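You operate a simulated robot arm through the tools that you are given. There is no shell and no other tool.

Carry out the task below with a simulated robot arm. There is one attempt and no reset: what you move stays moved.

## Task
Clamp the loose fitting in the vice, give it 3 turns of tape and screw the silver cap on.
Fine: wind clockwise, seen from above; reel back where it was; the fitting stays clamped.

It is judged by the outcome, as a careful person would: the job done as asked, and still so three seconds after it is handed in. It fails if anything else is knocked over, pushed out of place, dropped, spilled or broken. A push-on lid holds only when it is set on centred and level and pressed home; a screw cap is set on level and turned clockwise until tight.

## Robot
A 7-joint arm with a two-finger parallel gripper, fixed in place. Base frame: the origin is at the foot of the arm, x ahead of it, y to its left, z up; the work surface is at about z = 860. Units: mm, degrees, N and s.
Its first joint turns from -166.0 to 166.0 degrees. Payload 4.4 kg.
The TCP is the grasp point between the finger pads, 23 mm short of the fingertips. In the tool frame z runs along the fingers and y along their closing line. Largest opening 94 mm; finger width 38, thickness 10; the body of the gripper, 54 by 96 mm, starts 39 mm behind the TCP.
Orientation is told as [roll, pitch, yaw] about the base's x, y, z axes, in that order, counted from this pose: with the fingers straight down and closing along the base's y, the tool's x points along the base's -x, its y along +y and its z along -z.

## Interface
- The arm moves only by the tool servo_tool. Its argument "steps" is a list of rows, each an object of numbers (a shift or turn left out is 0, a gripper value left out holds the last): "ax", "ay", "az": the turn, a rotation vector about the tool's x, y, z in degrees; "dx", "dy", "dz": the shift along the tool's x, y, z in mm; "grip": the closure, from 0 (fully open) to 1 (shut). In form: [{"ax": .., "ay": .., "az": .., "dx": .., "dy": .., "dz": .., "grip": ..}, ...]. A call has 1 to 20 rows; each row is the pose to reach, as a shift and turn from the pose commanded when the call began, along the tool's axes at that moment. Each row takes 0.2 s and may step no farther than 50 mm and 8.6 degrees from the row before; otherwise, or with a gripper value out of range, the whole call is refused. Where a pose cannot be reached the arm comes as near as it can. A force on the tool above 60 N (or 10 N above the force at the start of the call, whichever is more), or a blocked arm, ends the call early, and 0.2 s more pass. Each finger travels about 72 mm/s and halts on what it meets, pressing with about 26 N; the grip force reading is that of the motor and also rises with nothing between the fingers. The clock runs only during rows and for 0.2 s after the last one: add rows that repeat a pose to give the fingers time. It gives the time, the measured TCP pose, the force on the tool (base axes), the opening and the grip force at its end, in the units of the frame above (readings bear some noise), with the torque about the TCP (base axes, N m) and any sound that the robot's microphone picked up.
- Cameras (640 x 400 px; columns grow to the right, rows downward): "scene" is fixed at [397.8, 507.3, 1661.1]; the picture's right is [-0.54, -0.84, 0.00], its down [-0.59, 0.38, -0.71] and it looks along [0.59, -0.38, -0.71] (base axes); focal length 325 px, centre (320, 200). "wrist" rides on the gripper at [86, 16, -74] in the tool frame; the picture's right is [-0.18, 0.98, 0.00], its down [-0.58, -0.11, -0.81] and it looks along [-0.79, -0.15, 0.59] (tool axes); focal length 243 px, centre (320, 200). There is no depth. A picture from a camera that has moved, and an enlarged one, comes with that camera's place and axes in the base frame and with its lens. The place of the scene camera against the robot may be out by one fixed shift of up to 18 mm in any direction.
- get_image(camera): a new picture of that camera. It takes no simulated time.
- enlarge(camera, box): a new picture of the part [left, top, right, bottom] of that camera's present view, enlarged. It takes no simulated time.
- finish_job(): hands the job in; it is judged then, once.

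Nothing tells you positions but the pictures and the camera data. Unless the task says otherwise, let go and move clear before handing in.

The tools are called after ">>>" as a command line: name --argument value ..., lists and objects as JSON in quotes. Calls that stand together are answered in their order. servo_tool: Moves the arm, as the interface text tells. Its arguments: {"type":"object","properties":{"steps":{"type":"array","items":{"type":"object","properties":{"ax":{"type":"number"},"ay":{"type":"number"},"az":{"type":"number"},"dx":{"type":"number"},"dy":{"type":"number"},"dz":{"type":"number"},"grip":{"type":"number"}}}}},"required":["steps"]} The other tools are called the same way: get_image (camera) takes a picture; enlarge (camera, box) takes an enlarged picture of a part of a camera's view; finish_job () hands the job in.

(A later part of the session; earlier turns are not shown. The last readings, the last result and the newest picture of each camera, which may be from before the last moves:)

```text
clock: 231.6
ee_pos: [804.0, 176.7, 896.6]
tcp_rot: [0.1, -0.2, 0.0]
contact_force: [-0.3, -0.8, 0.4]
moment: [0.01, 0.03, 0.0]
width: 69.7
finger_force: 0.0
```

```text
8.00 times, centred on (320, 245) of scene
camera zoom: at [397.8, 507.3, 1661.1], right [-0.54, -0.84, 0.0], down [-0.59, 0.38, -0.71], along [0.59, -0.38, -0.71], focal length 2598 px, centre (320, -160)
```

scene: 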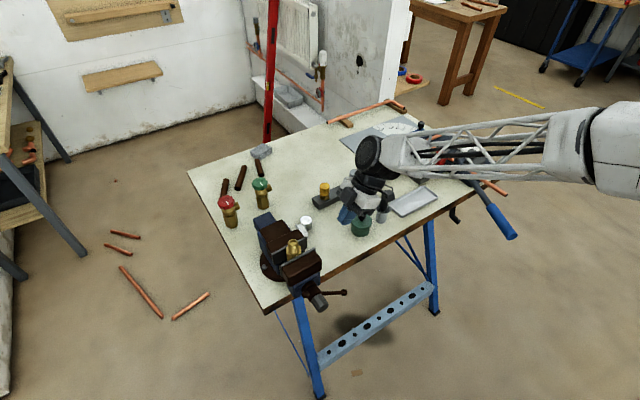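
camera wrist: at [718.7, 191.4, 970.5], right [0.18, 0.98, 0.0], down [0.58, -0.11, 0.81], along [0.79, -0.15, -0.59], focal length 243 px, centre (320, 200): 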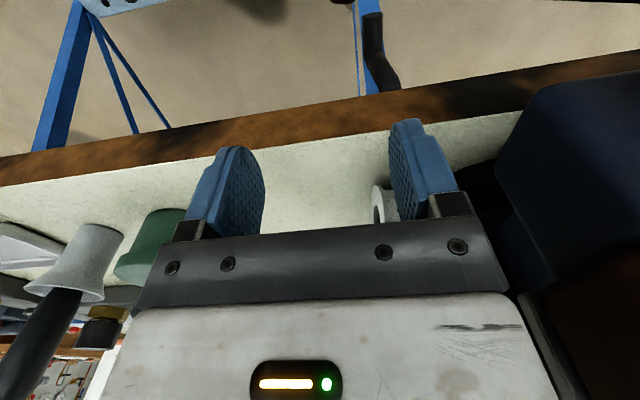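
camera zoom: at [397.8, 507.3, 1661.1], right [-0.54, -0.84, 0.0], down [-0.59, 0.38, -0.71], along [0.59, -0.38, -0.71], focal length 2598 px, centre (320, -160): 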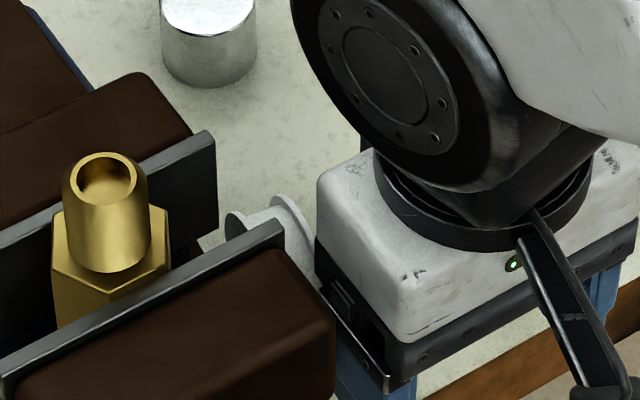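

The reel has nearly stopped at about x ≈ 861. I'll raise, open wider, and bring the far finger down on its vice side to tip it toward -y.

>>> servo_tool --steps '[{"dz": -35, "grip": 0.04}, {"dz": -64, "grip": 0.04}, {"dx": -35, "dy": 4, "dz": -64, "grip": 0.04}, {"dx": -57, "dy": 8, "dz": -64, "grip": 0.04}, {"dx": -57, "dy": 8, "dz": -64, "grip": 0.04}]'

>>> get_image --camera "wrist"

>>> enlarge --camera "scene" --box '[290, 210, 350, 270]'

```text
clock: 232.8
ee_pos: [860.5, 184.6, 961.6]
tcp_rot: [0.1, 0.0, 0.1]
contact_force: [0.7, -0.3, 0.0]
moment: [0.0, 0.01, 0.0]
width: 90.1
finger_force: 0.1
```

```text
taken
camera wrist: at [775.2, 199.6, 1034.8], right [0.18, 0.98, 0.0], down [0.58, -0.11, 0.81], along [0.79, -0.15, -0.59], focal length 243 px, centre (320, 200)
```

wrist: 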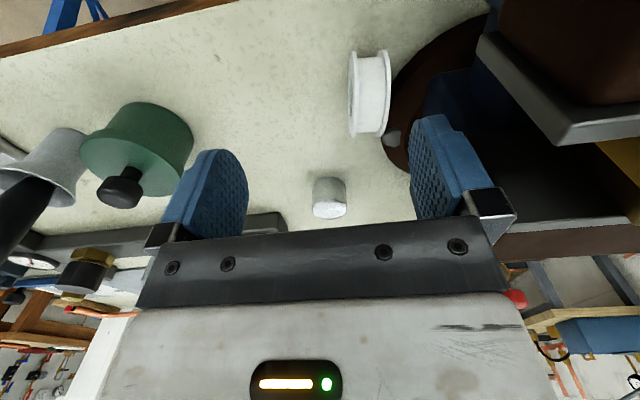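

```text
6.67 times, centred on (320, 240) of scene
camera zoom: at [397.8, 507.3, 1661.1], right [-0.54, -0.84, 0.0], down [-0.59, 0.38, -0.71], along [0.59, -0.38, -0.71], focal length 2165 px, centre (320, -67)
```

zoom: 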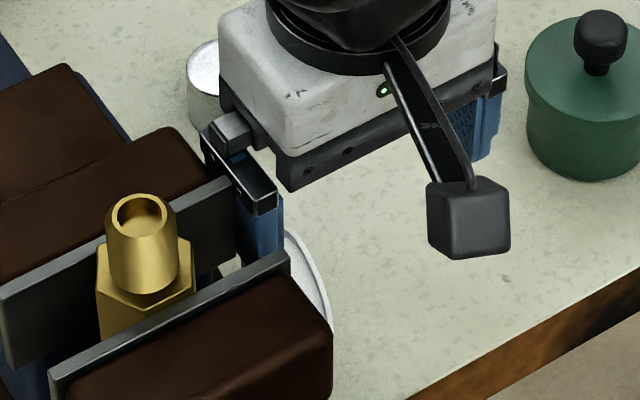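

>>> servo_tool --steps '[{"dy": -2}, {"dy": -2, "dz": 12}, {"dy": -2, "dz": 24}, {"dy": -2, "dz": 36}, {"dy": -2, "dz": 46}, {"dy": -2, "dz": 46}]'

>>> get_image --camera "wrist"

>>> enlarge --camera "scene" --box '[290, 210, 350, 270]'

```text
clock: 234.2
ee_pos: [861.0, 183.0, 914.3]
tcp_rot: [0.1, -0.1, 0.1]
contact_force: [0.0, -0.9, -0.4]
moment: [0.0, -0.02, 0.0]
width: 90.0
finger_force: 0.1
```

```text
taken
camera wrist: at [775.4, 197.6, 987.5], right [0.18, 0.98, 0.0], down [0.58, -0.11, 0.81], along [0.79, -0.15, -0.59], focal length 243 px, centre (320, 200)
```

wrist: 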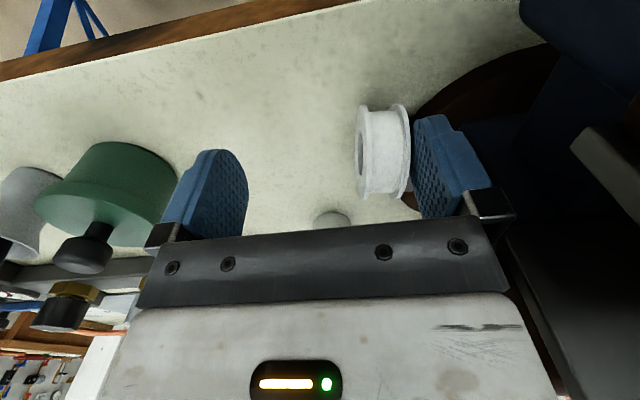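

```text
6.67 times, centred on (320, 240) of scene
camera zoom: at [397.8, 507.3, 1661.1], right [-0.54, -0.84, 0.0], down [-0.59, 0.38, -0.71], along [0.59, -0.38, -0.71], focal length 2165 px, centre (320, -67)
```

zoom: 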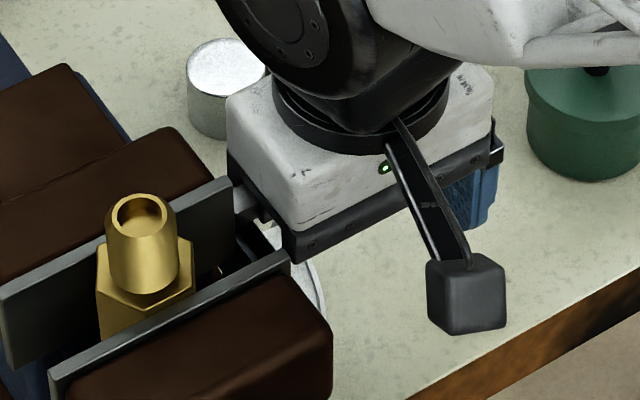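

The far finger is between the reel and the vice. If I lower slightly and close, both flat pads will bring the reel to the middle and hold it by its faces, which is a much better grip.

>>> servo_tool --steps '[{"dz": 5}, {"dz": 10}, {"dz": 15}, {"dz": 15}]'

>>> servo_tool --steps '[{"grip": 0.12}, {"grip": 0.22}, {"grip": 0.32}, {"grip": 0.42}, {"grip": 0.5}, {"grip": 0.5}]'

>>> get_image --camera "wrist"

```text
clock: 235.2
ee_pos: [861.0, 183.7, 898.0]
tcp_rot: [0.1, -0.1, 0.2]
contact_force: [-8.1, -1.9, 11.0]
moment: [0.51, -0.01, 0.43]
width: 89.7
finger_force: 0.1
```

```text
clock: 236.6
ee_pos: [863.0, 183.5, 898.0]
tcp_rot: [0.0, -0.1, 0.1]
contact_force: [-0.1, -0.1, 0.8]
moment: [0.02, 0.01, -0.02]
width: 47.1
finger_force: 0.1
```

```text
taken
camera wrist: at [776.2, 197.4, 971.6], right [0.18, 0.98, 0.0], down [0.58, -0.11, 0.81], along [0.79, -0.15, -0.59], focal length 243 px, centre (320, 200)
```

wrist: 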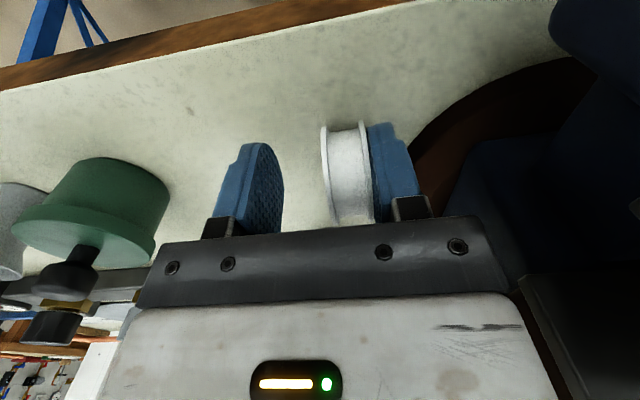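

>>> servo_tool --steps '[{"grip": 0.6}, {"grip": 0.7}, {"grip": 0.8}, {"grip": 1.0}, {"grip": 1.0}]'

>>> get_image --camera "wrist"

>>> enlarge --camera "scene" --box '[280, 190, 370, 270]'

```text
clock: 237.8
ee_pos: [862.7, 182.7, 898.1]
tcp_rot: [0.1, -0.1, 0.2]
contact_force: [0.4, -0.5, -0.7]
moment: [-0.05, -0.02, 0.01]
width: 19.2
finger_force: 26.2
```

```text
taken
camera wrist: at [776.2, 197.4, 971.6], right [0.18, 0.98, 0.0], down [0.58, -0.11, 0.81], along [0.79, -0.15, -0.59], focal length 243 px, centre (320, 200)
```

wrist: 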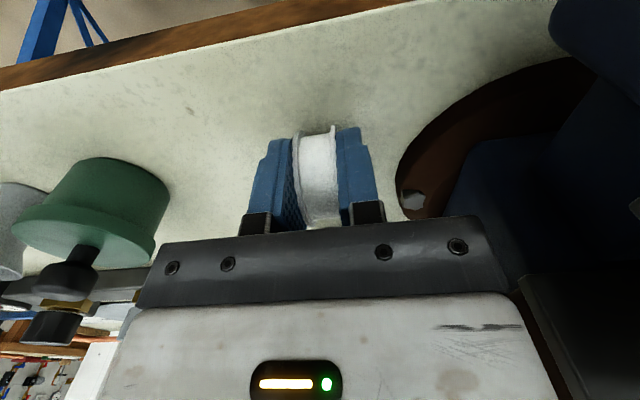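

```text
5.00 times, centred on (325, 230) of scene
camera zoom: at [397.8, 507.3, 1661.1], right [-0.54, -0.84, 0.0], down [-0.59, 0.38, -0.71], along [0.59, -0.38, -0.71], focal length 1624 px, centre (295, 50)
```

zoom: 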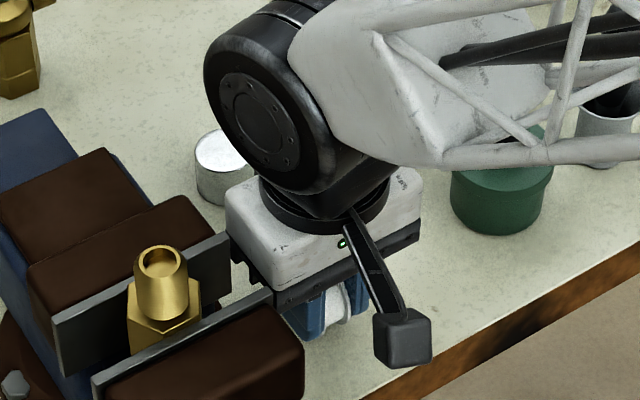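

Now the reel is held firmly by its faces (19 mm wide). I'll lift it, carry it to open table around (940, 122), tilt 50° and lay it down flat gently.

>>> servo_tool --steps '[{"dz": -10}, {"dz": -30}, {"dz": -55}, {"dz": -80}, {"dx": -20, "dy": -15, "dz": -95}, {"dx": -45, "dy": -35, "dz": -100}, {"dx": -65, "dy": -50, "dz": -100}, {"dx": -78, "dy": -60, "dz": -100}, {"dx": -78, "dy": -60, "dz": -100}]'

>>> get_image --camera "wrist"

```text
clock: 239.8
ee_pos: [937.9, 125.4, 997.5]
tcp_rot: [0.1, -0.1, 0.1]
contact_force: [-0.2, 0.2, 0.0]
moment: [-0.01, 0.0, -0.03]
width: 19.2
finger_force: 25.4
```

```text
taken
camera wrist: at [852.3, 140.0, 1072.1], right [0.18, 0.98, 0.0], down [0.58, -0.11, 0.81], along [0.79, -0.15, -0.59], focal length 243 px, centre (320, 200)
```

wrist: 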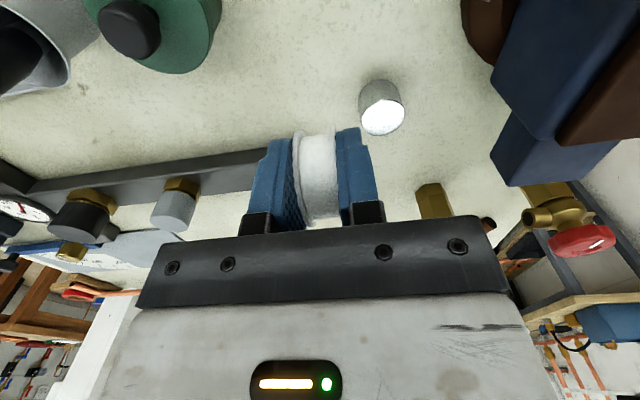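

>>> servo_tool --steps '[{"ax": -5}, {"ax": -12}, {"ax": -19}, {"ax": -26}, {"ax": -33}, {"ax": -40}, {"ax": -46}, {"ax": -50}, {"ax": -50}]'

>>> get_image --camera "wrist"

>>> enlarge --camera "scene" --box '[260, 130, 420, 250]'

```text
clock: 241.8
ee_pos: [938.7, 123.1, 998.5]
tcp_rot: [50.2, -0.1, 0.2]
contact_force: [0.0, -0.3, -0.1]
moment: [0.02, 0.01, 0.03]
width: 19.2
finger_force: 25.9
```

```text
taken
camera wrist: at [853.8, 74.5, 1057.6], right [0.18, 0.63, 0.75], down [0.58, -0.69, 0.43], along [0.79, 0.36, -0.49], focal length 243 px, centre (320, 200)
```

wrist: 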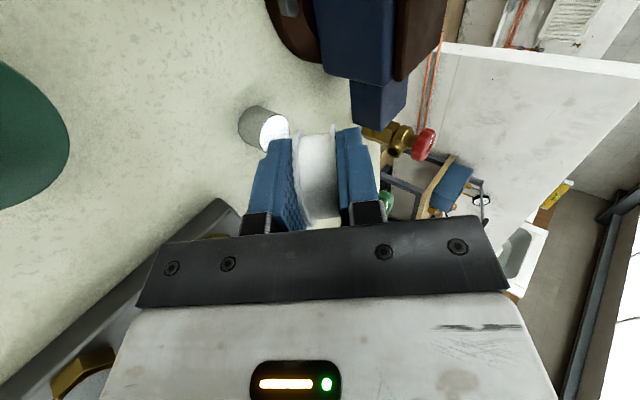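

```text
3.33 times, centred on (340, 190) of scene
camera zoom: at [397.8, 507.3, 1661.1], right [-0.54, -0.84, 0.0], down [-0.59, 0.38, -0.71], along [0.59, -0.38, -0.71], focal length 1082 px, centre (253, 233)
```

zoom: 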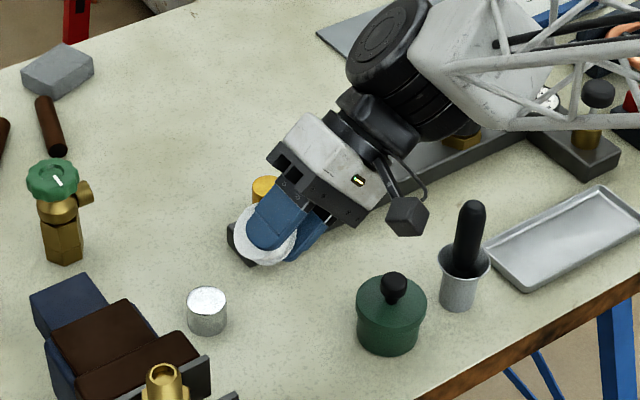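

>>> servo_tool --steps '[{"dy": -15.3, "dz": 12.9}, {"dy": -30.6, "dz": 25.7}, {"dy": -46, "dz": 38.6}, {"dy": -61.3, "dz": 51.4}, {"dy": -72, "dz": 60.4}, {"dy": -76.6, "dz": 64.3}, {"dy": -76.6, "dz": 64.3}]'

>>> enlarge --camera "scene" --box '[280, 160, 380, 240]'

>>> servo_tool --steps '[{"dy": -1.5, "dz": 1.3}, {"dy": -3, "dz": 2.6}, {"dy": -3, "dz": 2.6}]'

```text
clock: 243.4
ee_pos: [941.6, 122.5, 896.5]
tcp_rot: [50.0, 0.0, 0.1]
contact_force: [0.7, 0.1, -0.3]
moment: [0.0, 0.01, 0.03]
width: 19.3
finger_force: 25.6
```

```text
5.00 times, centred on (330, 200) of scene
camera zoom: at [397.8, 507.3, 1661.1], right [-0.54, -0.84, 0.0], down [-0.59, 0.38, -0.71], along [0.59, -0.38, -0.71], focal length 1624 px, centre (270, 200)
```

zoom: 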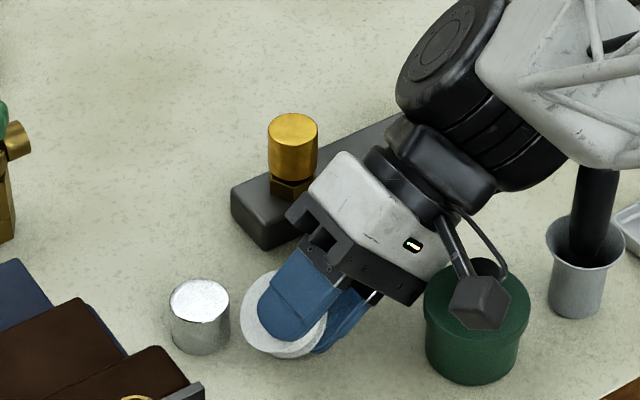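

```text
clock: 244.2
ee_pos: [941.7, 122.1, 894.3]
tcp_rot: [50.1, -0.2, 0.2]
contact_force: [10.8, 1.2, 3.8]
moment: [-0.36, 0.27, 0.86]
width: 19.2
finger_force: 25.8
```

There's an unexpected sideways force, and the gripper's side may be touching the green pot. I'll back up, shift away in +x, and check the pot.

>>> servo_tool --steps '[{"dx": -2, "dy": 3, "dz": -2.6}, {"dx": -8, "dy": 3, "dz": -2.6}, {"dx": -14, "dy": 3, "dz": -2.6}, {"dx": -14, "dy": 3, "dz": -2.6}]'

>>> enlarge --camera "scene" --box '[280, 160, 400, 260]'

>>> get_image --camera "wrist"

```text
clock: 245.2
ee_pos: [953.6, 122.8, 897.2]
tcp_rot: [50.1, -0.1, 0.1]
contact_force: [0.2, 0.5, 0.1]
moment: [-0.01, 0.02, -0.03]
width: 19.5
finger_force: 26.1
```

```text
4.00 times, centred on (340, 210) of scene
camera zoom: at [397.8, 507.3, 1661.1], right [-0.54, -0.84, 0.0], down [-0.59, 0.38, -0.71], along [0.59, -0.38, -0.71], focal length 1299 px, centre (240, 160)
```

zoom: 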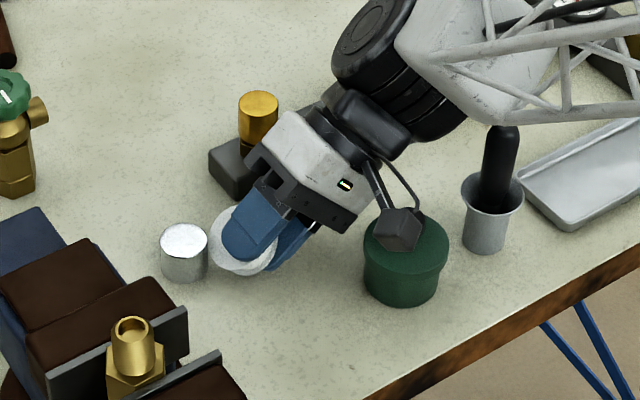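

```text
taken
camera wrist: at [868.8, 74.3, 956.6], right [0.18, 0.63, 0.75], down [0.58, -0.69, 0.43], along [0.79, 0.36, -0.49], focal length 243 px, centre (320, 200)
```

wrist: 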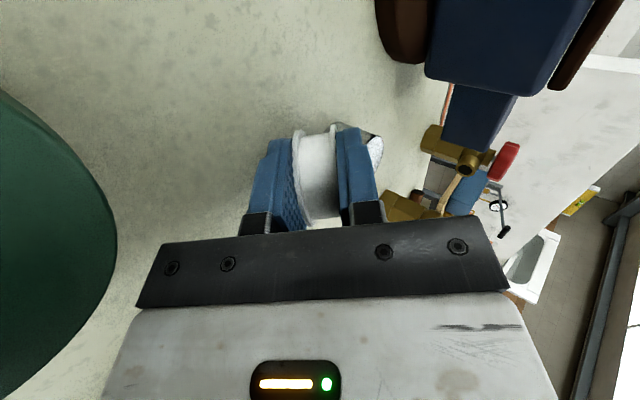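

The pot hasn't moved. I'm now 12 mm further away, so I'll lower again gently.

>>> servo_tool --steps '[{"dy": -1.5, "dz": 1.3}, {"dy": -3, "dz": 2.6}, {"dy": -3, "dz": 2.6}]'

>>> servo_tool --steps '[{"dy": -1.1, "dz": 1.0}, {"dy": -1.1, "dz": 1.0}]'

>>> servo_tool --steps '[{"dy": -0.8, "dz": 0.65}, {"dy": -0.8, "dz": 0.65}]'

```text
clock: 246.0
ee_pos: [954.5, 122.7, 894.7]
tcp_rot: [50.1, -0.2, 0.1]
contact_force: [-0.5, 0.6, -0.6]
moment: [0.02, 0.0, 0.01]
width: 19.1
finger_force: 25.9
```

```text
clock: 246.6
ee_pos: [954.0, 122.8, 893.8]
tcp_rot: [50.1, -0.1, 0.1]
contact_force: [0.2, -0.3, 0.0]
moment: [-0.03, -0.01, 0.02]
width: 19.1
finger_force: 26.2
```

```text
clock: 247.2
ee_pos: [954.2, 122.4, 893.3]
tcp_rot: [50.1, -0.2, 0.1]
contact_force: [-0.6, -0.6, 1.5]
moment: [-0.01, 0.01, 0.02]
width: 19.3
finger_force: 26.4
```

>>> servo_tool --steps '[{"dy": -0.8, "dz": 0.65}, {"dy": -0.8, "dz": 0.65}]'

>>> servo_tool --steps '[{"dy": -0.8, "dz": 0.65}, {"dy": -0.8, "dz": 0.65}]'

```text
clock: 247.8
ee_pos: [954.1, 122.5, 891.9]
tcp_rot: [50.2, -0.2, 0.2]
contact_force: [-0.1, -1.7, 9.1]
moment: [0.22, -0.03, 0.0]
width: 19.1
finger_force: 26.2
```

```text
clock: 248.4
ee_pos: [954.7, 121.8, 892.3]
tcp_rot: [50.1, -0.1, 0.0]
contact_force: [1.9, 0.9, 22.3]
moment: [0.52, -0.28, -0.02]
width: 19.4
finger_force: 26.1
```

The reel's rim is on the table. I'll ease off, open while keeping the lower finger still, then withdraw along the fingers so the reel settles flat.

>>> servo_tool --steps '[{"dy": 0.9, "dz": -0.7}, {"dy": 2.4, "dz": -0.7, "grip": 0.765}, {"dy": 4.4, "dz": -0.7, "grip": 0.725}, {"dy": 6.4, "dz": -0.7, "grip": 0.685}, {"dy": 8.4, "dz": -0.7, "grip": 0.64}, {"dy": 8.4, "dz": -0.7, "grip": 0.64}]'

>>> enlarge --camera "wrist" --box '[220, 80, 440, 240]'

>>> enlarge --camera "scene" --box '[280, 160, 400, 260]'

```text
clock: 249.8
ee_pos: [953.0, 129.4, 895.7]
tcp_rot: [50.0, 0.0, 0.2]
contact_force: [-0.5, 0.2, -0.9]
moment: [0.0, 0.01, -0.01]
width: 33.9
finger_force: 0.2
```

```text
2.50 times, centred on (330, 160) of wrist
camera zoom: at [867.7, 80.6, 955.6], right [0.18, 0.63, 0.75], down [0.58, -0.69, 0.43], along [0.79, 0.36, -0.49], focal length 606 px, centre (295, 300)
```

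zoom: 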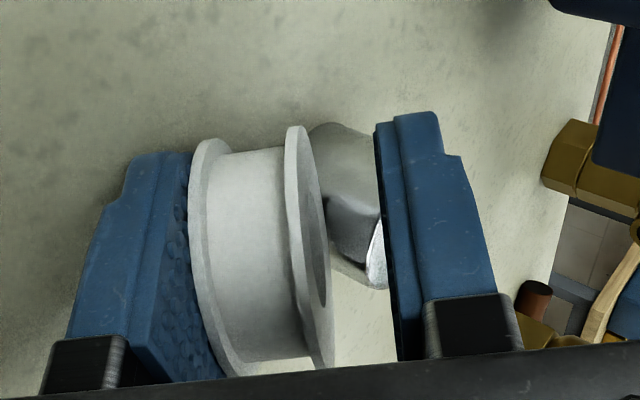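

```text
4.00 times, centred on (340, 210) of scene
camera zoom: at [397.8, 507.3, 1661.1], right [-0.54, -0.84, 0.0], down [-0.59, 0.38, -0.71], along [0.59, -0.38, -0.71], focal length 1299 px, centre (240, 160)
```

zoom: 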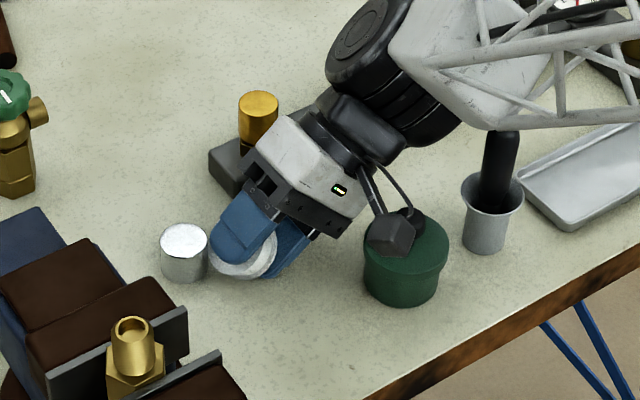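

>>> servo_tool --steps '[{"dz": -10}, {"dz": -40}, {"dz": -75}, {"dz": -110}, {"dz": -110}]'

>>> get_image --camera "wrist"

>>> enlarge --camera "scene" --box '[260, 170, 400, 270]'

```text
clock: 251.0
ee_pos: [953.7, 44.8, 967.5]
tcp_rot: [50.1, -0.1, 0.1]
contact_force: [-0.3, -1.0, 0.4]
moment: [-0.02, 0.02, -0.04]
width: 33.8
finger_force: 0.0
```

```text
taken
camera wrist: at [867.5, -3.9, 1026.4], right [0.18, 0.63, 0.75], down [0.58, -0.69, 0.43], along [0.79, 0.36, -0.49], focal length 243 px, centre (320, 200)
```

wrist: 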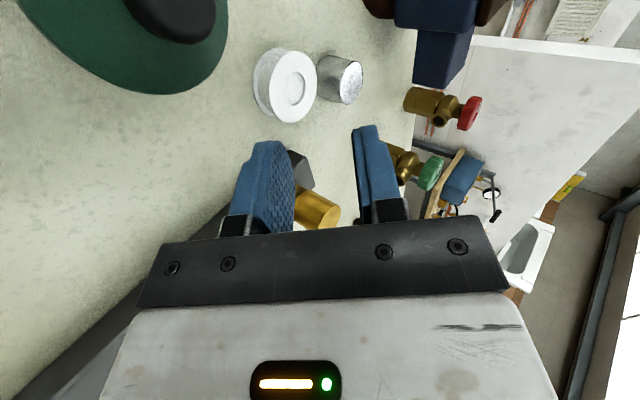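

```text
4.00 times, centred on (330, 220) of scene
camera zoom: at [397.8, 507.3, 1661.1], right [-0.54, -0.84, 0.0], down [-0.59, 0.38, -0.71], along [0.59, -0.38, -0.71], focal length 1299 px, centre (280, 120)
```

zoom: 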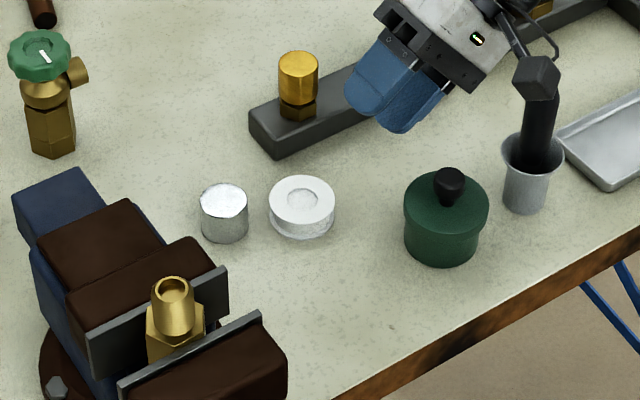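

The reel now lies flat near (960, 112); cap and pot are undisturbed. I'll un-tilt to vertical and measure the reel for a proper diametral grasp.

>>> servo_tool --steps '[{"ax": 8, "dz": -15}, {"ax": 16, "dz": -30}, {"ax": 24, "dz": -40}, {"ax": 32, "dz": -45, "dx": 10}, {"ax": 40, "dz": -45, "dx": 25}, {"ax": 48, "dz": -45, "dx": 40}, {"ax": 50, "dz": -45, "dx": 50, "grip": 0.28}, {"ax": 50, "dz": -45, "dx": 50, "grip": 0.28}]'

>>> get_image --camera "wrist"

>>> enlarge --camera "wrist" --box '[300, 60, 460, 160]'

```text
clock: 252.8
ee_pos: [902.7, 8.2, 996.2]
tcp_rot: [0.0, -0.1, 0.0]
contact_force: [-0.4, 0.2, 0.3]
moment: [-0.01, 0.04, 0.02]
width: 68.0
finger_force: 0.0
```

```text
taken
camera wrist: at [817.7, 23.7, 1069.7], right [0.18, 0.98, 0.0], down [0.58, -0.11, 0.81], along [0.79, -0.15, -0.59], focal length 243 px, centre (320, 200)
```

wrist: 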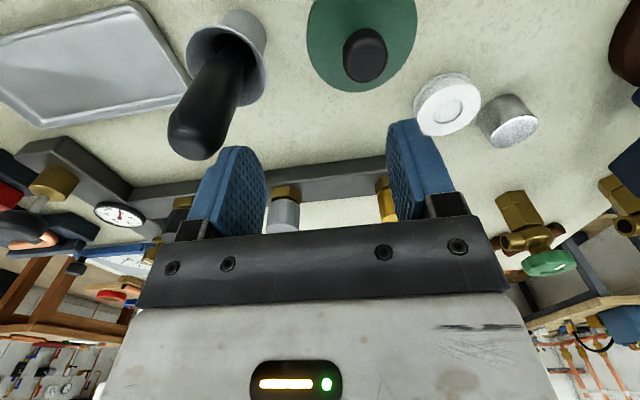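

```text
4.00 times, centred on (380, 110) of wrist
camera zoom: at [817.7, 23.7, 1069.7], right [0.18, 0.98, 0.0], down [0.58, -0.11, 0.81], along [0.79, -0.15, -0.59], focal length 970 px, centre (80, 560)
```

zoom: 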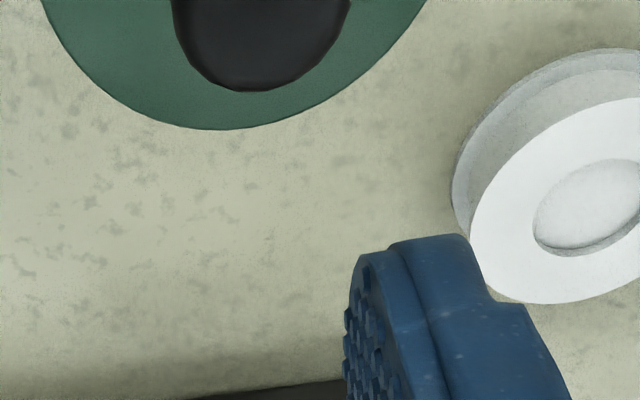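

>>> servo_tool --steps '[{"dx": -15, "dy": 35, "dz": 0, "grip": 0.34}, {"dx": -33, "dy": 70, "dz": 0, "grip": 0.34}, {"dx": -51.3, "dy": 103.5, "dz": 10, "grip": 0.34}, {"dx": -51.3, "dy": 103.5, "dz": 36, "grip": 0.34}, {"dx": -51.3, "dy": 103.5, "dz": 36, "grip": 0.34}]'

>>> get_image --camera "wrist"

>>> enlarge --camera "wrist" --box '[220, 60, 420, 200]'

```text
clock: 254.0
ee_pos: [955.3, 111.1, 960.4]
tcp_rot: [0.1, -0.2, 0.1]
contact_force: [0.5, -0.3, 0.5]
moment: [0.02, 0.01, 0.0]
width: 61.9
finger_force: 0.1
```

```text
taken
camera wrist: at [869.4, 125.8, 1033.9], right [0.18, 0.98, 0.0], down [0.58, -0.11, 0.81], along [0.79, -0.15, -0.59], focal length 243 px, centre (320, 200)
```

wrist: 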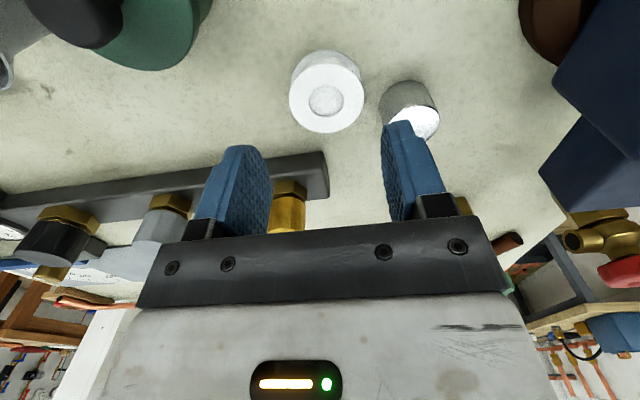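

```text
2.86 times, centred on (320, 130) of wrist
camera zoom: at [869.4, 125.8, 1033.9], right [0.18, 0.98, 0.0], down [0.58, -0.11, 0.81], along [0.79, -0.15, -0.59], focal length 693 px, centre (320, 400)
```

zoom: 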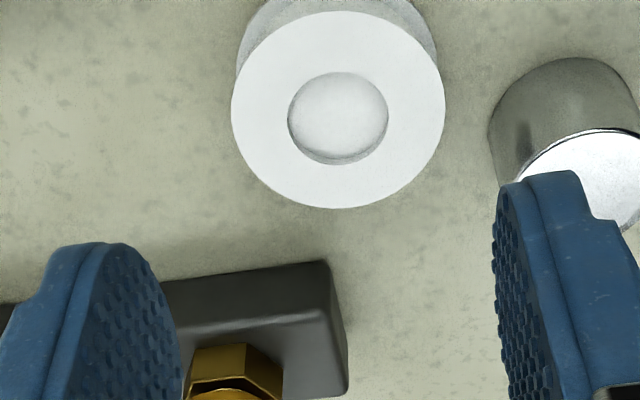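

>>> servo_tool --steps '[{"dy": 1.2, "dz": 15, "grip": 0.383}, {"dy": 1.2, "dz": 35, "grip": 0.383}, {"dy": 1.2, "dz": 55, "grip": 0.383}, {"dy": 1.2, "dz": 70, "grip": 0.383}, {"dy": 1.2, "dz": 74, "grip": 0.383}, {"dy": 1.2, "dz": 74, "grip": 0.383}]'

>>> get_image --camera "wrist"

```text
clock: 255.4
ee_pos: [955.2, 113.0, 886.2]
tcp_rot: [0.1, -0.1, 0.0]
contact_force: [0.3, 0.1, -0.9]
moment: [-0.03, -0.03, -0.03]
width: 57.9
finger_force: 0.0
```

```text
taken
camera wrist: at [869.0, 127.9, 960.0], right [0.18, 0.98, 0.0], down [0.58, -0.11, 0.81], along [0.79, -0.15, -0.59], focal length 243 px, centre (320, 200)
```

wrist: 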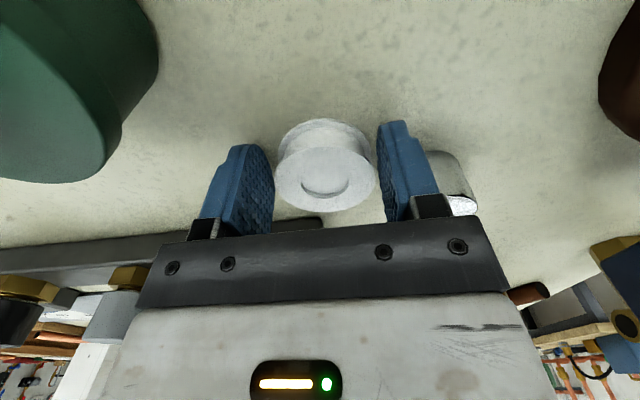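

>>> servo_tool --steps '[{"grip": 0.43}, {"grip": 0.5}, {"grip": 1.0}, {"grip": 1.0}]'

>>> servo_tool --steps '[{"dz": -3}, {"dz": -10}, {"dz": -25}, {"dz": -25}]'

>>> get_image --camera "wrist"

```text
clock: 256.4
ee_pos: [954.7, 113.6, 885.8]
tcp_rot: [0.1, -0.1, 0.1]
contact_force: [-0.4, 1.1, -1.0]
moment: [-0.02, -0.01, -0.03]
width: 50.1
finger_force: 26.6
```

```text
clock: 257.4
ee_pos: [954.2, 112.4, 911.8]
tcp_rot: [0.2, -0.2, 0.2]
contact_force: [-0.4, 0.8, 0.1]
moment: [0.04, -0.02, 0.01]
width: 50.0
finger_force: 26.0
```

```text
taken
camera wrist: at [869.1, 126.9, 984.9], right [0.18, 0.98, 0.0], down [0.58, -0.11, 0.81], along [0.79, -0.15, -0.59], focal length 243 px, centre (320, 200)
```

wrist: 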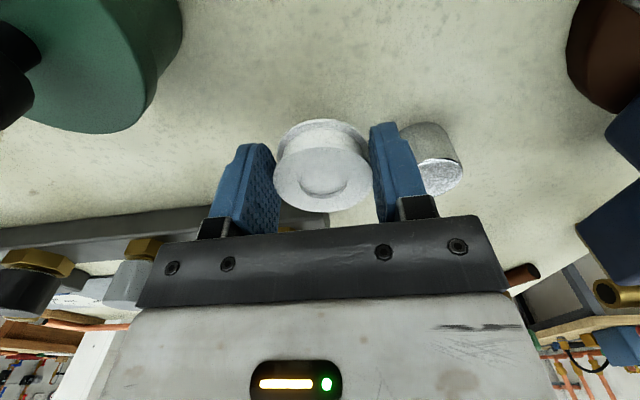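

The reel is gripped across its diameter over its full height. I'll lift it and carry it to the -y side of the threaded end, keeping the motion gentle.

>>> servo_tool --steps '[{"dz": -15}, {"dz": -35}, {"dz": -55}, {"dz": -75}, {"dz": -95}, {"dz": -115}, {"dz": -135}, {"dz": -148}, {"dz": -148}]'

>>> servo_tool --steps '[{"dx": 8, "dy": 8}, {"dx": 22, "dy": 22}, {"dx": 37, "dy": 37}, {"dx": 52, "dy": 52}, {"dx": 67, "dy": 67}, {"dx": 82, "dy": 83}, {"dx": 97, "dy": 98}, {"dx": 110, "dy": 112}, {"dx": 118, "dy": 121}, {"dx": 122, "dy": 124.5}, {"dx": 122, "dy": 124.5}]'

>>> get_image --camera "wrist"

>>> enlarge --camera "scene" --box '[250, 180, 370, 280]'

```text
clock: 259.4
ee_pos: [955.1, 113.5, 1060.1]
tcp_rot: [0.1, -0.1, 0.1]
contact_force: [-0.5, 0.3, 0.1]
moment: [0.0, -0.03, 0.02]
width: 50.1
finger_force: 25.4
```

```text
clock: 261.8
ee_pos: [831.8, 236.2, 1060.2]
tcp_rot: [0.1, -0.1, 0.0]
contact_force: [-0.5, 0.1, -0.2]
moment: [0.01, 0.02, -0.01]
width: 50.0
finger_force: 26.4
```

```text
taken
camera wrist: at [745.7, 251.2, 1133.4], right [0.18, 0.98, 0.0], down [0.58, -0.11, 0.81], along [0.79, -0.15, -0.59], focal length 243 px, centre (320, 200)
```

wrist: 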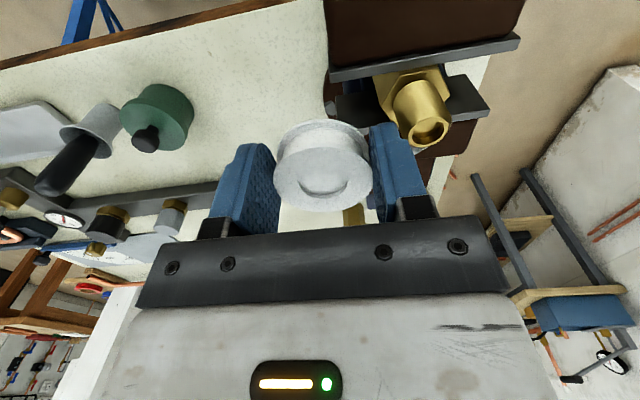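

```text
4.00 times, centred on (310, 230) of scene
camera zoom: at [397.8, 507.3, 1661.1], right [-0.54, -0.84, 0.0], down [-0.59, 0.38, -0.71], along [0.59, -0.38, -0.71], focal length 1299 px, centre (360, 80)
```

zoom: 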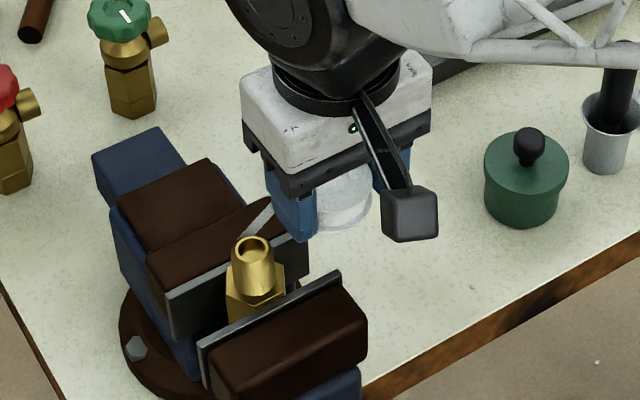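

>>> enlarge --camera "scene" --box '[275, 215, 335, 265]'

>>> enlarge --camera "wrist" --box '[320, 50, 480, 170]'

```text
8.00 times, centred on (305, 240) of scene
camera zoom: at [397.8, 507.3, 1661.1], right [-0.54, -0.84, 0.0], down [-0.59, 0.38, -0.71], along [0.59, -0.38, -0.71], focal length 2598 px, centre (440, -120)
```

zoom: 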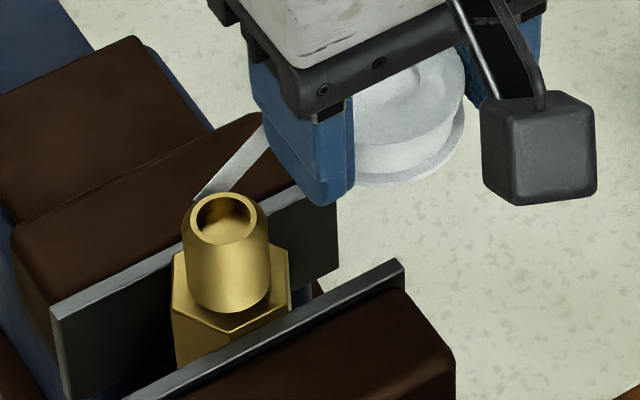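

```text
3.33 times, centred on (400, 110) of wrist
camera zoom: at [745.7, 251.2, 1133.4], right [0.18, 0.98, 0.0], down [0.58, -0.11, 0.81], along [0.79, -0.15, -0.59], focal length 809 px, centre (53, 500)
```

zoom: 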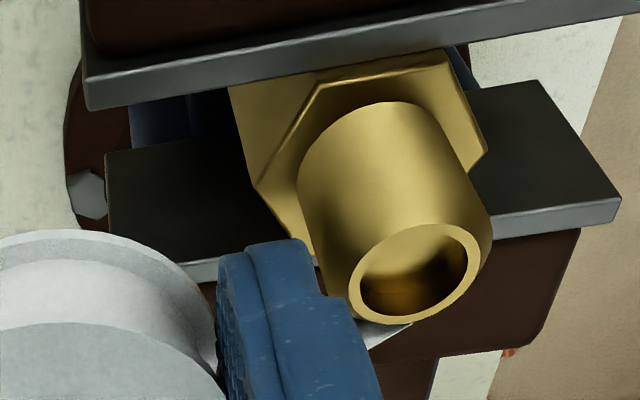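

A tape strand now runs from the reel to the far side of the thread, consistent with clockwise winding. I'll lower the reel to thread height and wind the first half-turn clockwise (south → west → north), then check.

>>> servo_tool --steps '[{"dz": 8}, {"dz": 18}, {"dz": 28}, {"dz": 28}]'

>>> servo_tool --steps '[{"dx": 17.61, "dy": 2.79}, {"dx": 33.5, "dy": 10.89}, {"dx": 46.11, "dy": 23.5}, {"dx": 54.21, "dy": 39.39}, {"dx": 57, "dy": 57}, {"dx": 54.21, "dy": 74.61}, {"dx": 46.11, "dy": 90.5}, {"dx": 33.5, "dy": 103.11}, {"dx": 17.61, "dy": 111.21}, {"dx": 0, "dy": 114}]'

>>> get_image --camera "wrist"

>>> enlarge --camera "scene" --box '[265, 205, 345, 275]'

```text
clock: 262.8
ee_pos: [830.9, 237.8, 1031.6]
tcp_rot: [0.1, -0.2, 0.1]
contact_force: [-0.1, 0.0, -1.0]
moment: [0.03, -0.03, 0.0]
width: 50.0
finger_force: 26.4
```

```text
clock: 265.0
ee_pos: [833.0, 351.5, 1030.3]
tcp_rot: [0.1, -0.2, 0.2]
contact_force: [0.2, -0.1, -0.2]
moment: [-0.01, 0.01, 0.02]
width: 50.3
finger_force: 26.1
```

```text
taken
camera wrist: at [747.1, 367.2, 1104.5], right [0.18, 0.98, 0.0], down [0.58, -0.11, 0.81], along [0.79, -0.15, -0.59], focal length 243 px, centre (320, 200)
```

wrist: 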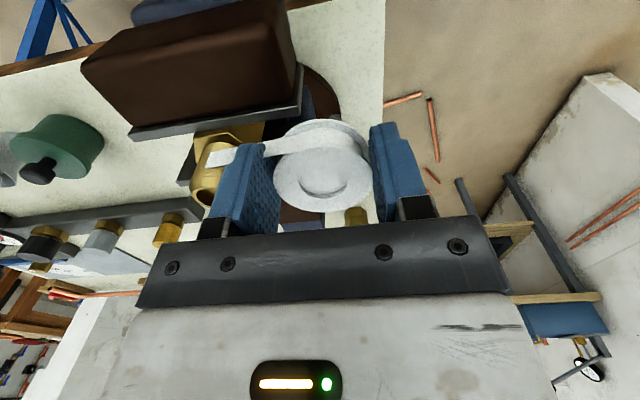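

```text
5.71 times, centred on (305, 240) of scene
camera zoom: at [397.8, 507.3, 1661.1], right [-0.54, -0.84, 0.0], down [-0.59, 0.38, -0.71], along [0.59, -0.38, -0.71], focal length 1856 px, centre (406, -29)
```

zoom: 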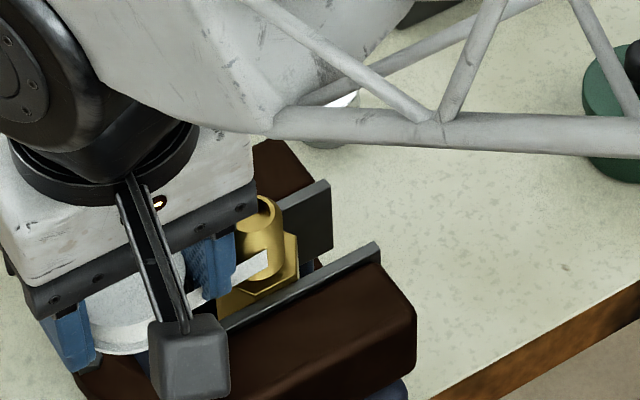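

The strand runs neatly from the reel to the thread, on the clockwise side. I'll continue with a full turn (north → east → south → west → north).

>>> servo_tool --steps '[{"dx": -17.61, "dy": -2.79}, {"dx": -33.5, "dy": -10.89}, {"dx": -46.11, "dy": -23.5}, {"dx": -54.21, "dy": -39.39}, {"dx": -57, "dy": -57}, {"dx": -54.21, "dy": -74.61}, {"dx": -46.11, "dy": -90.5}, {"dx": -33.5, "dy": -103.11}, {"dx": -17.61, "dy": -111.21}, {"dx": 0, "dy": -114}, {"dx": 17.61, "dy": -111.21}, {"dx": 33.5, "dy": -103.11}, {"dx": 46.11, "dy": -90.5}, {"dx": 54.21, "dy": -74.61}, {"dx": 57, "dy": -57}, {"dx": 54.21, "dy": -39.39}, {"dx": 46.11, "dy": -23.5}, {"dx": 33.5, "dy": -10.89}, {"dx": 17.61, "dy": -2.79}, {"dx": 0, "dy": 0}]'

>>> get_image --camera "wrist"

>>> enlarge --camera "scene" --box '[265, 205, 345, 275]'

```text
clock: 269.2
ee_pos: [832.6, 351.6, 1032.0]
tcp_rot: [0.0, -0.1, 0.1]
contact_force: [-0.3, -0.6, 0.5]
moment: [0.04, 0.01, 0.0]
width: 50.0
finger_force: 26.0
```

```text
taken
camera wrist: at [746.5, 366.3, 1106.1], right [0.18, 0.98, 0.0], down [0.58, -0.11, 0.81], along [0.79, -0.15, -0.59], focal length 243 px, centre (320, 200)
```

wrist: 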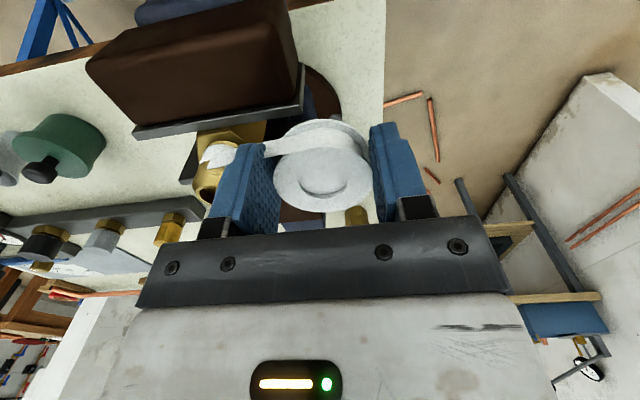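

```text
5.71 times, centred on (305, 240) of scene
camera zoom: at [397.8, 507.3, 1661.1], right [-0.54, -0.84, 0.0], down [-0.59, 0.38, -0.71], along [0.59, -0.38, -0.71], focal length 1856 px, centre (406, -29)
```

zoom: 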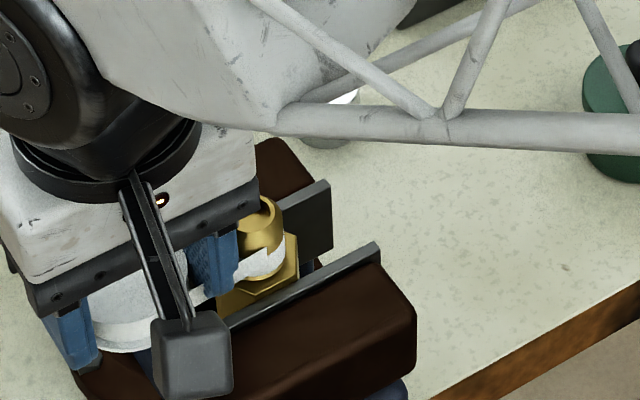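

The tape is visibly building up on the thread, with 1.5 turns done. Next comes another full turn.

>>> servo_tool --steps '[{"dx": -17.61, "dy": -2.79}, {"dx": -33.5, "dy": -10.89}, {"dx": -46.11, "dy": -23.5}, {"dx": -54.21, "dy": -39.39}, {"dx": -57, "dy": -57}, {"dx": -54.21, "dy": -74.61}, {"dx": -46.11, "dy": -90.5}, {"dx": -33.5, "dy": -103.11}, {"dx": -17.61, "dy": -111.21}, {"dx": 0, "dy": -114}, {"dx": 17.61, "dy": -111.21}, {"dx": 33.5, "dy": -103.11}, {"dx": 46.11, "dy": -90.5}, {"dx": 54.21, "dy": -74.61}, {"dx": 57, "dy": -57}, {"dx": 54.21, "dy": -39.39}, {"dx": 46.11, "dy": -23.5}, {"dx": 33.5, "dy": -10.89}, {"dx": 17.61, "dy": -2.79}, {"dx": 0, "dy": 0}]'

>>> servo_tool --steps '[{"dx": -17.61, "dy": -2.79}, {"dx": -33.5, "dy": -10.89}, {"dx": -46.11, "dy": -23.5}, {"dx": -54.21, "dy": -39.39}, {"dx": -57, "dy": -57}, {"dx": -54.21, "dy": -74.61}, {"dx": -46.11, "dy": -90.5}, {"dx": -33.5, "dy": -103.11}, {"dx": -17.61, "dy": -111.21}, {"dx": 0, "dy": -114}, {"dx": 0, "dy": -114}]'

>>> get_image --camera "wrist"

>>> enlarge --camera "scene" --box '[265, 205, 345, 275]'

```text
clock: 273.4
ee_pos: [830.7, 353.4, 1029.8]
tcp_rot: [0.1, -0.1, 0.1]
contact_force: [-0.2, -0.6, 0.6]
moment: [-0.04, -0.04, 0.03]
width: 49.9
finger_force: 26.6
```

```text
clock: 275.8
ee_pos: [834.1, 237.4, 1031.5]
tcp_rot: [0.1, -0.1, 0.1]
contact_force: [0.5, 0.2, -0.2]
moment: [-0.02, -0.01, 0.01]
width: 50.3
finger_force: 25.6
```

```text
taken
camera wrist: at [747.9, 252.2, 1104.7], right [0.18, 0.98, 0.0], down [0.58, -0.11, 0.81], along [0.79, -0.15, -0.59], focal length 243 px, centre (320, 200)
```

wrist: 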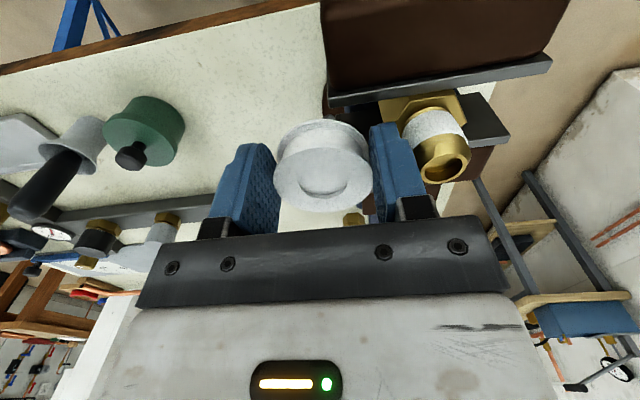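

```text
5.71 times, centred on (305, 240) of scene
camera zoom: at [397.8, 507.3, 1661.1], right [-0.54, -0.84, 0.0], down [-0.59, 0.38, -0.71], along [0.59, -0.38, -0.71], focal length 1856 px, centre (406, -29)
```

zoom: 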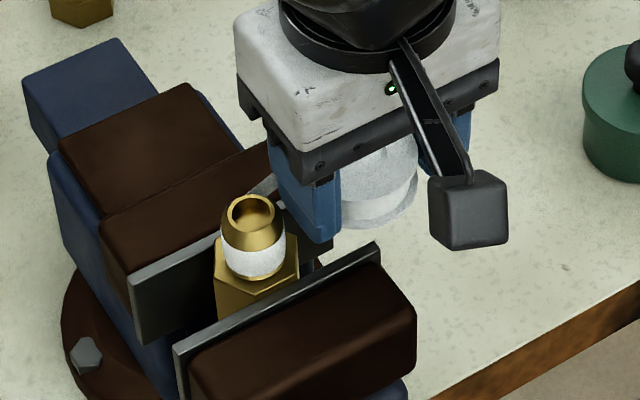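

Three full turns are on. I'll move the reel straight away along -y to finish the tape, then carry it back to its original spot.

>>> servo_tool --steps '[{"dy": -12}, {"dy": -30}, {"dy": -50}, {"dy": -70}, {"dy": -87}, {"dy": -87}]'

>>> enlarge --camera "scene" --box '[265, 195, 365, 275]'

>>> get_image --camera "wrist"

```text
clock: 277.2
ee_pos: [833.5, 150.5, 1032.3]
tcp_rot: [0.1, -0.1, 0.1]
contact_force: [-0.5, -0.9, -0.4]
moment: [-0.02, 0.02, 0.05]
width: 49.9
finger_force: 26.3
```

```text
5.00 times, centred on (315, 235) of scene
camera zoom: at [397.8, 507.3, 1661.1], right [-0.54, -0.84, 0.0], down [-0.59, 0.38, -0.71], along [0.59, -0.38, -0.71], focal length 1624 px, centre (345, 25)
```

zoom: 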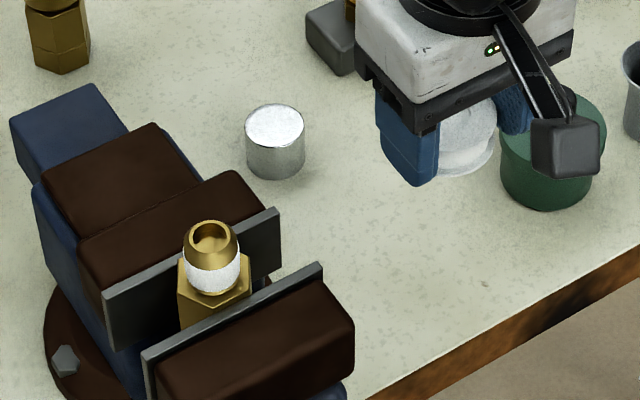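

```text
taken
camera wrist: at [747.1, 165.7, 1106.1], right [0.18, 0.98, 0.0], down [0.58, -0.11, 0.81], along [0.79, -0.15, -0.59], focal length 243 px, centre (320, 200)
```

wrist: 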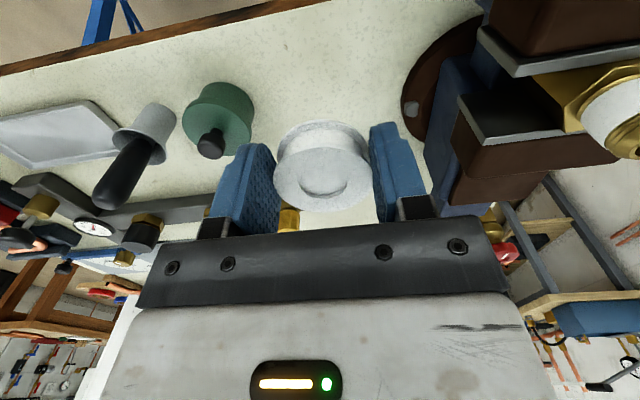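

The tape tore off cleanly, leaving a neat band on the thread. Next I'll carry the reel to its home at (897, 131.7).

>>> servo_tool --steps '[{"dx": -12, "dy": -4, "dz": 10}, {"dx": -30, "dy": -10, "dz": 25}, {"dx": -48, "dy": -16, "dz": 45}, {"dx": -58.2, "dy": -19, "dz": 70}, {"dx": -58.2, "dy": -19, "dz": 95}, {"dx": -58.2, "dy": -19, "dz": 118}, {"dx": -58.2, "dy": -19, "dz": 134}, {"dx": -58.2, "dy": -19, "dz": 134}]'

>>> enlarge --camera "scene" --box '[270, 200, 390, 290]'

>>> get_image --camera "wrist"

```text
clock: 279.0
ee_pos: [891.4, 133.4, 896.8]
tcp_rot: [0.1, -0.2, 0.2]
contact_force: [0.6, 0.6, -1.1]
moment: [0.02, -0.01, -0.01]
width: 50.3
finger_force: 26.3
```

```text
4.44 times, centred on (330, 245) of scene
camera zoom: at [397.8, 507.3, 1661.1], right [-0.54, -0.84, 0.0], down [-0.59, 0.38, -0.71], along [0.59, -0.38, -0.71], focal length 1443 px, centre (276, 0)
```

zoom: 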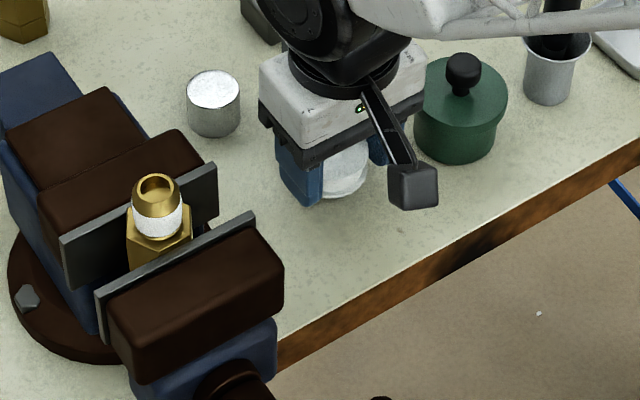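

```text
taken
camera wrist: at [804.3, 147.2, 969.8], right [0.18, 0.98, 0.0], down [0.58, -0.11, 0.81], along [0.79, -0.15, -0.59], focal length 243 px, centre (320, 200)
```

wrist: 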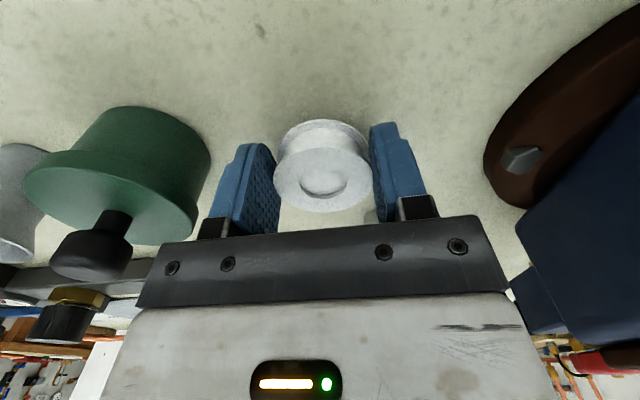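

>>> servo_tool --steps '[{"dy": -1.5, "dz": 3}, {"dy": -1.5, "dz": 6}, {"dy": -1.5, "dz": 8.5}, {"dy": -1.5, "dz": 8.5}]'

>>> servo_tool --steps '[{"dz": 1}, {"dz": 1}]'

>>> servo_tool --steps '[{"dz": 0.8}, {"dz": 0.8}]'

```text
clock: 280.0
ee_pos: [889.2, 130.9, 887.3]
tcp_rot: [0.1, -0.1, 0.0]
contact_force: [0.0, 0.2, -0.1]
moment: [0.02, 0.01, 0.0]
width: 50.1
finger_force: 25.7
```

```text
clock: 280.6
ee_pos: [889.6, 132.5, 886.3]
tcp_rot: [0.0, 0.0, 0.1]
contact_force: [1.0, -0.6, -0.3]
moment: [0.0, 0.0, -0.01]
width: 50.0
finger_force: 26.6
```

```text
clock: 281.2
ee_pos: [889.4, 131.6, 886.7]
tcp_rot: [0.1, -0.2, 0.1]
contact_force: [0.3, -0.1, 0.7]
moment: [-0.04, -0.01, -0.04]
width: 49.7
finger_force: 25.6
```

>>> servo_tool --steps '[{"dx": -2, "dz": 0.3}, {"dx": -2, "dz": 0.8}, {"dx": -2, "dz": 0.8}]'

>>> servo_tool --steps '[{"dz": 0.7}, {"dz": 0.7}]'

```text
clock: 282.0
ee_pos: [892.5, 130.7, 886.3]
tcp_rot: [0.1, 0.0, 0.1]
contact_force: [-0.4, 2.0, 7.9]
moment: [0.03, -0.09, 0.02]
width: 50.1
finger_force: 26.0
```

```text
clock: 282.6
ee_pos: [894.4, 130.5, 885.6]
tcp_rot: [0.1, -0.3, 0.1]
contact_force: [-0.8, 0.2, 19.0]
moment: [-0.07, -0.13, 0.01]
width: 50.1
finger_force: 25.7
```

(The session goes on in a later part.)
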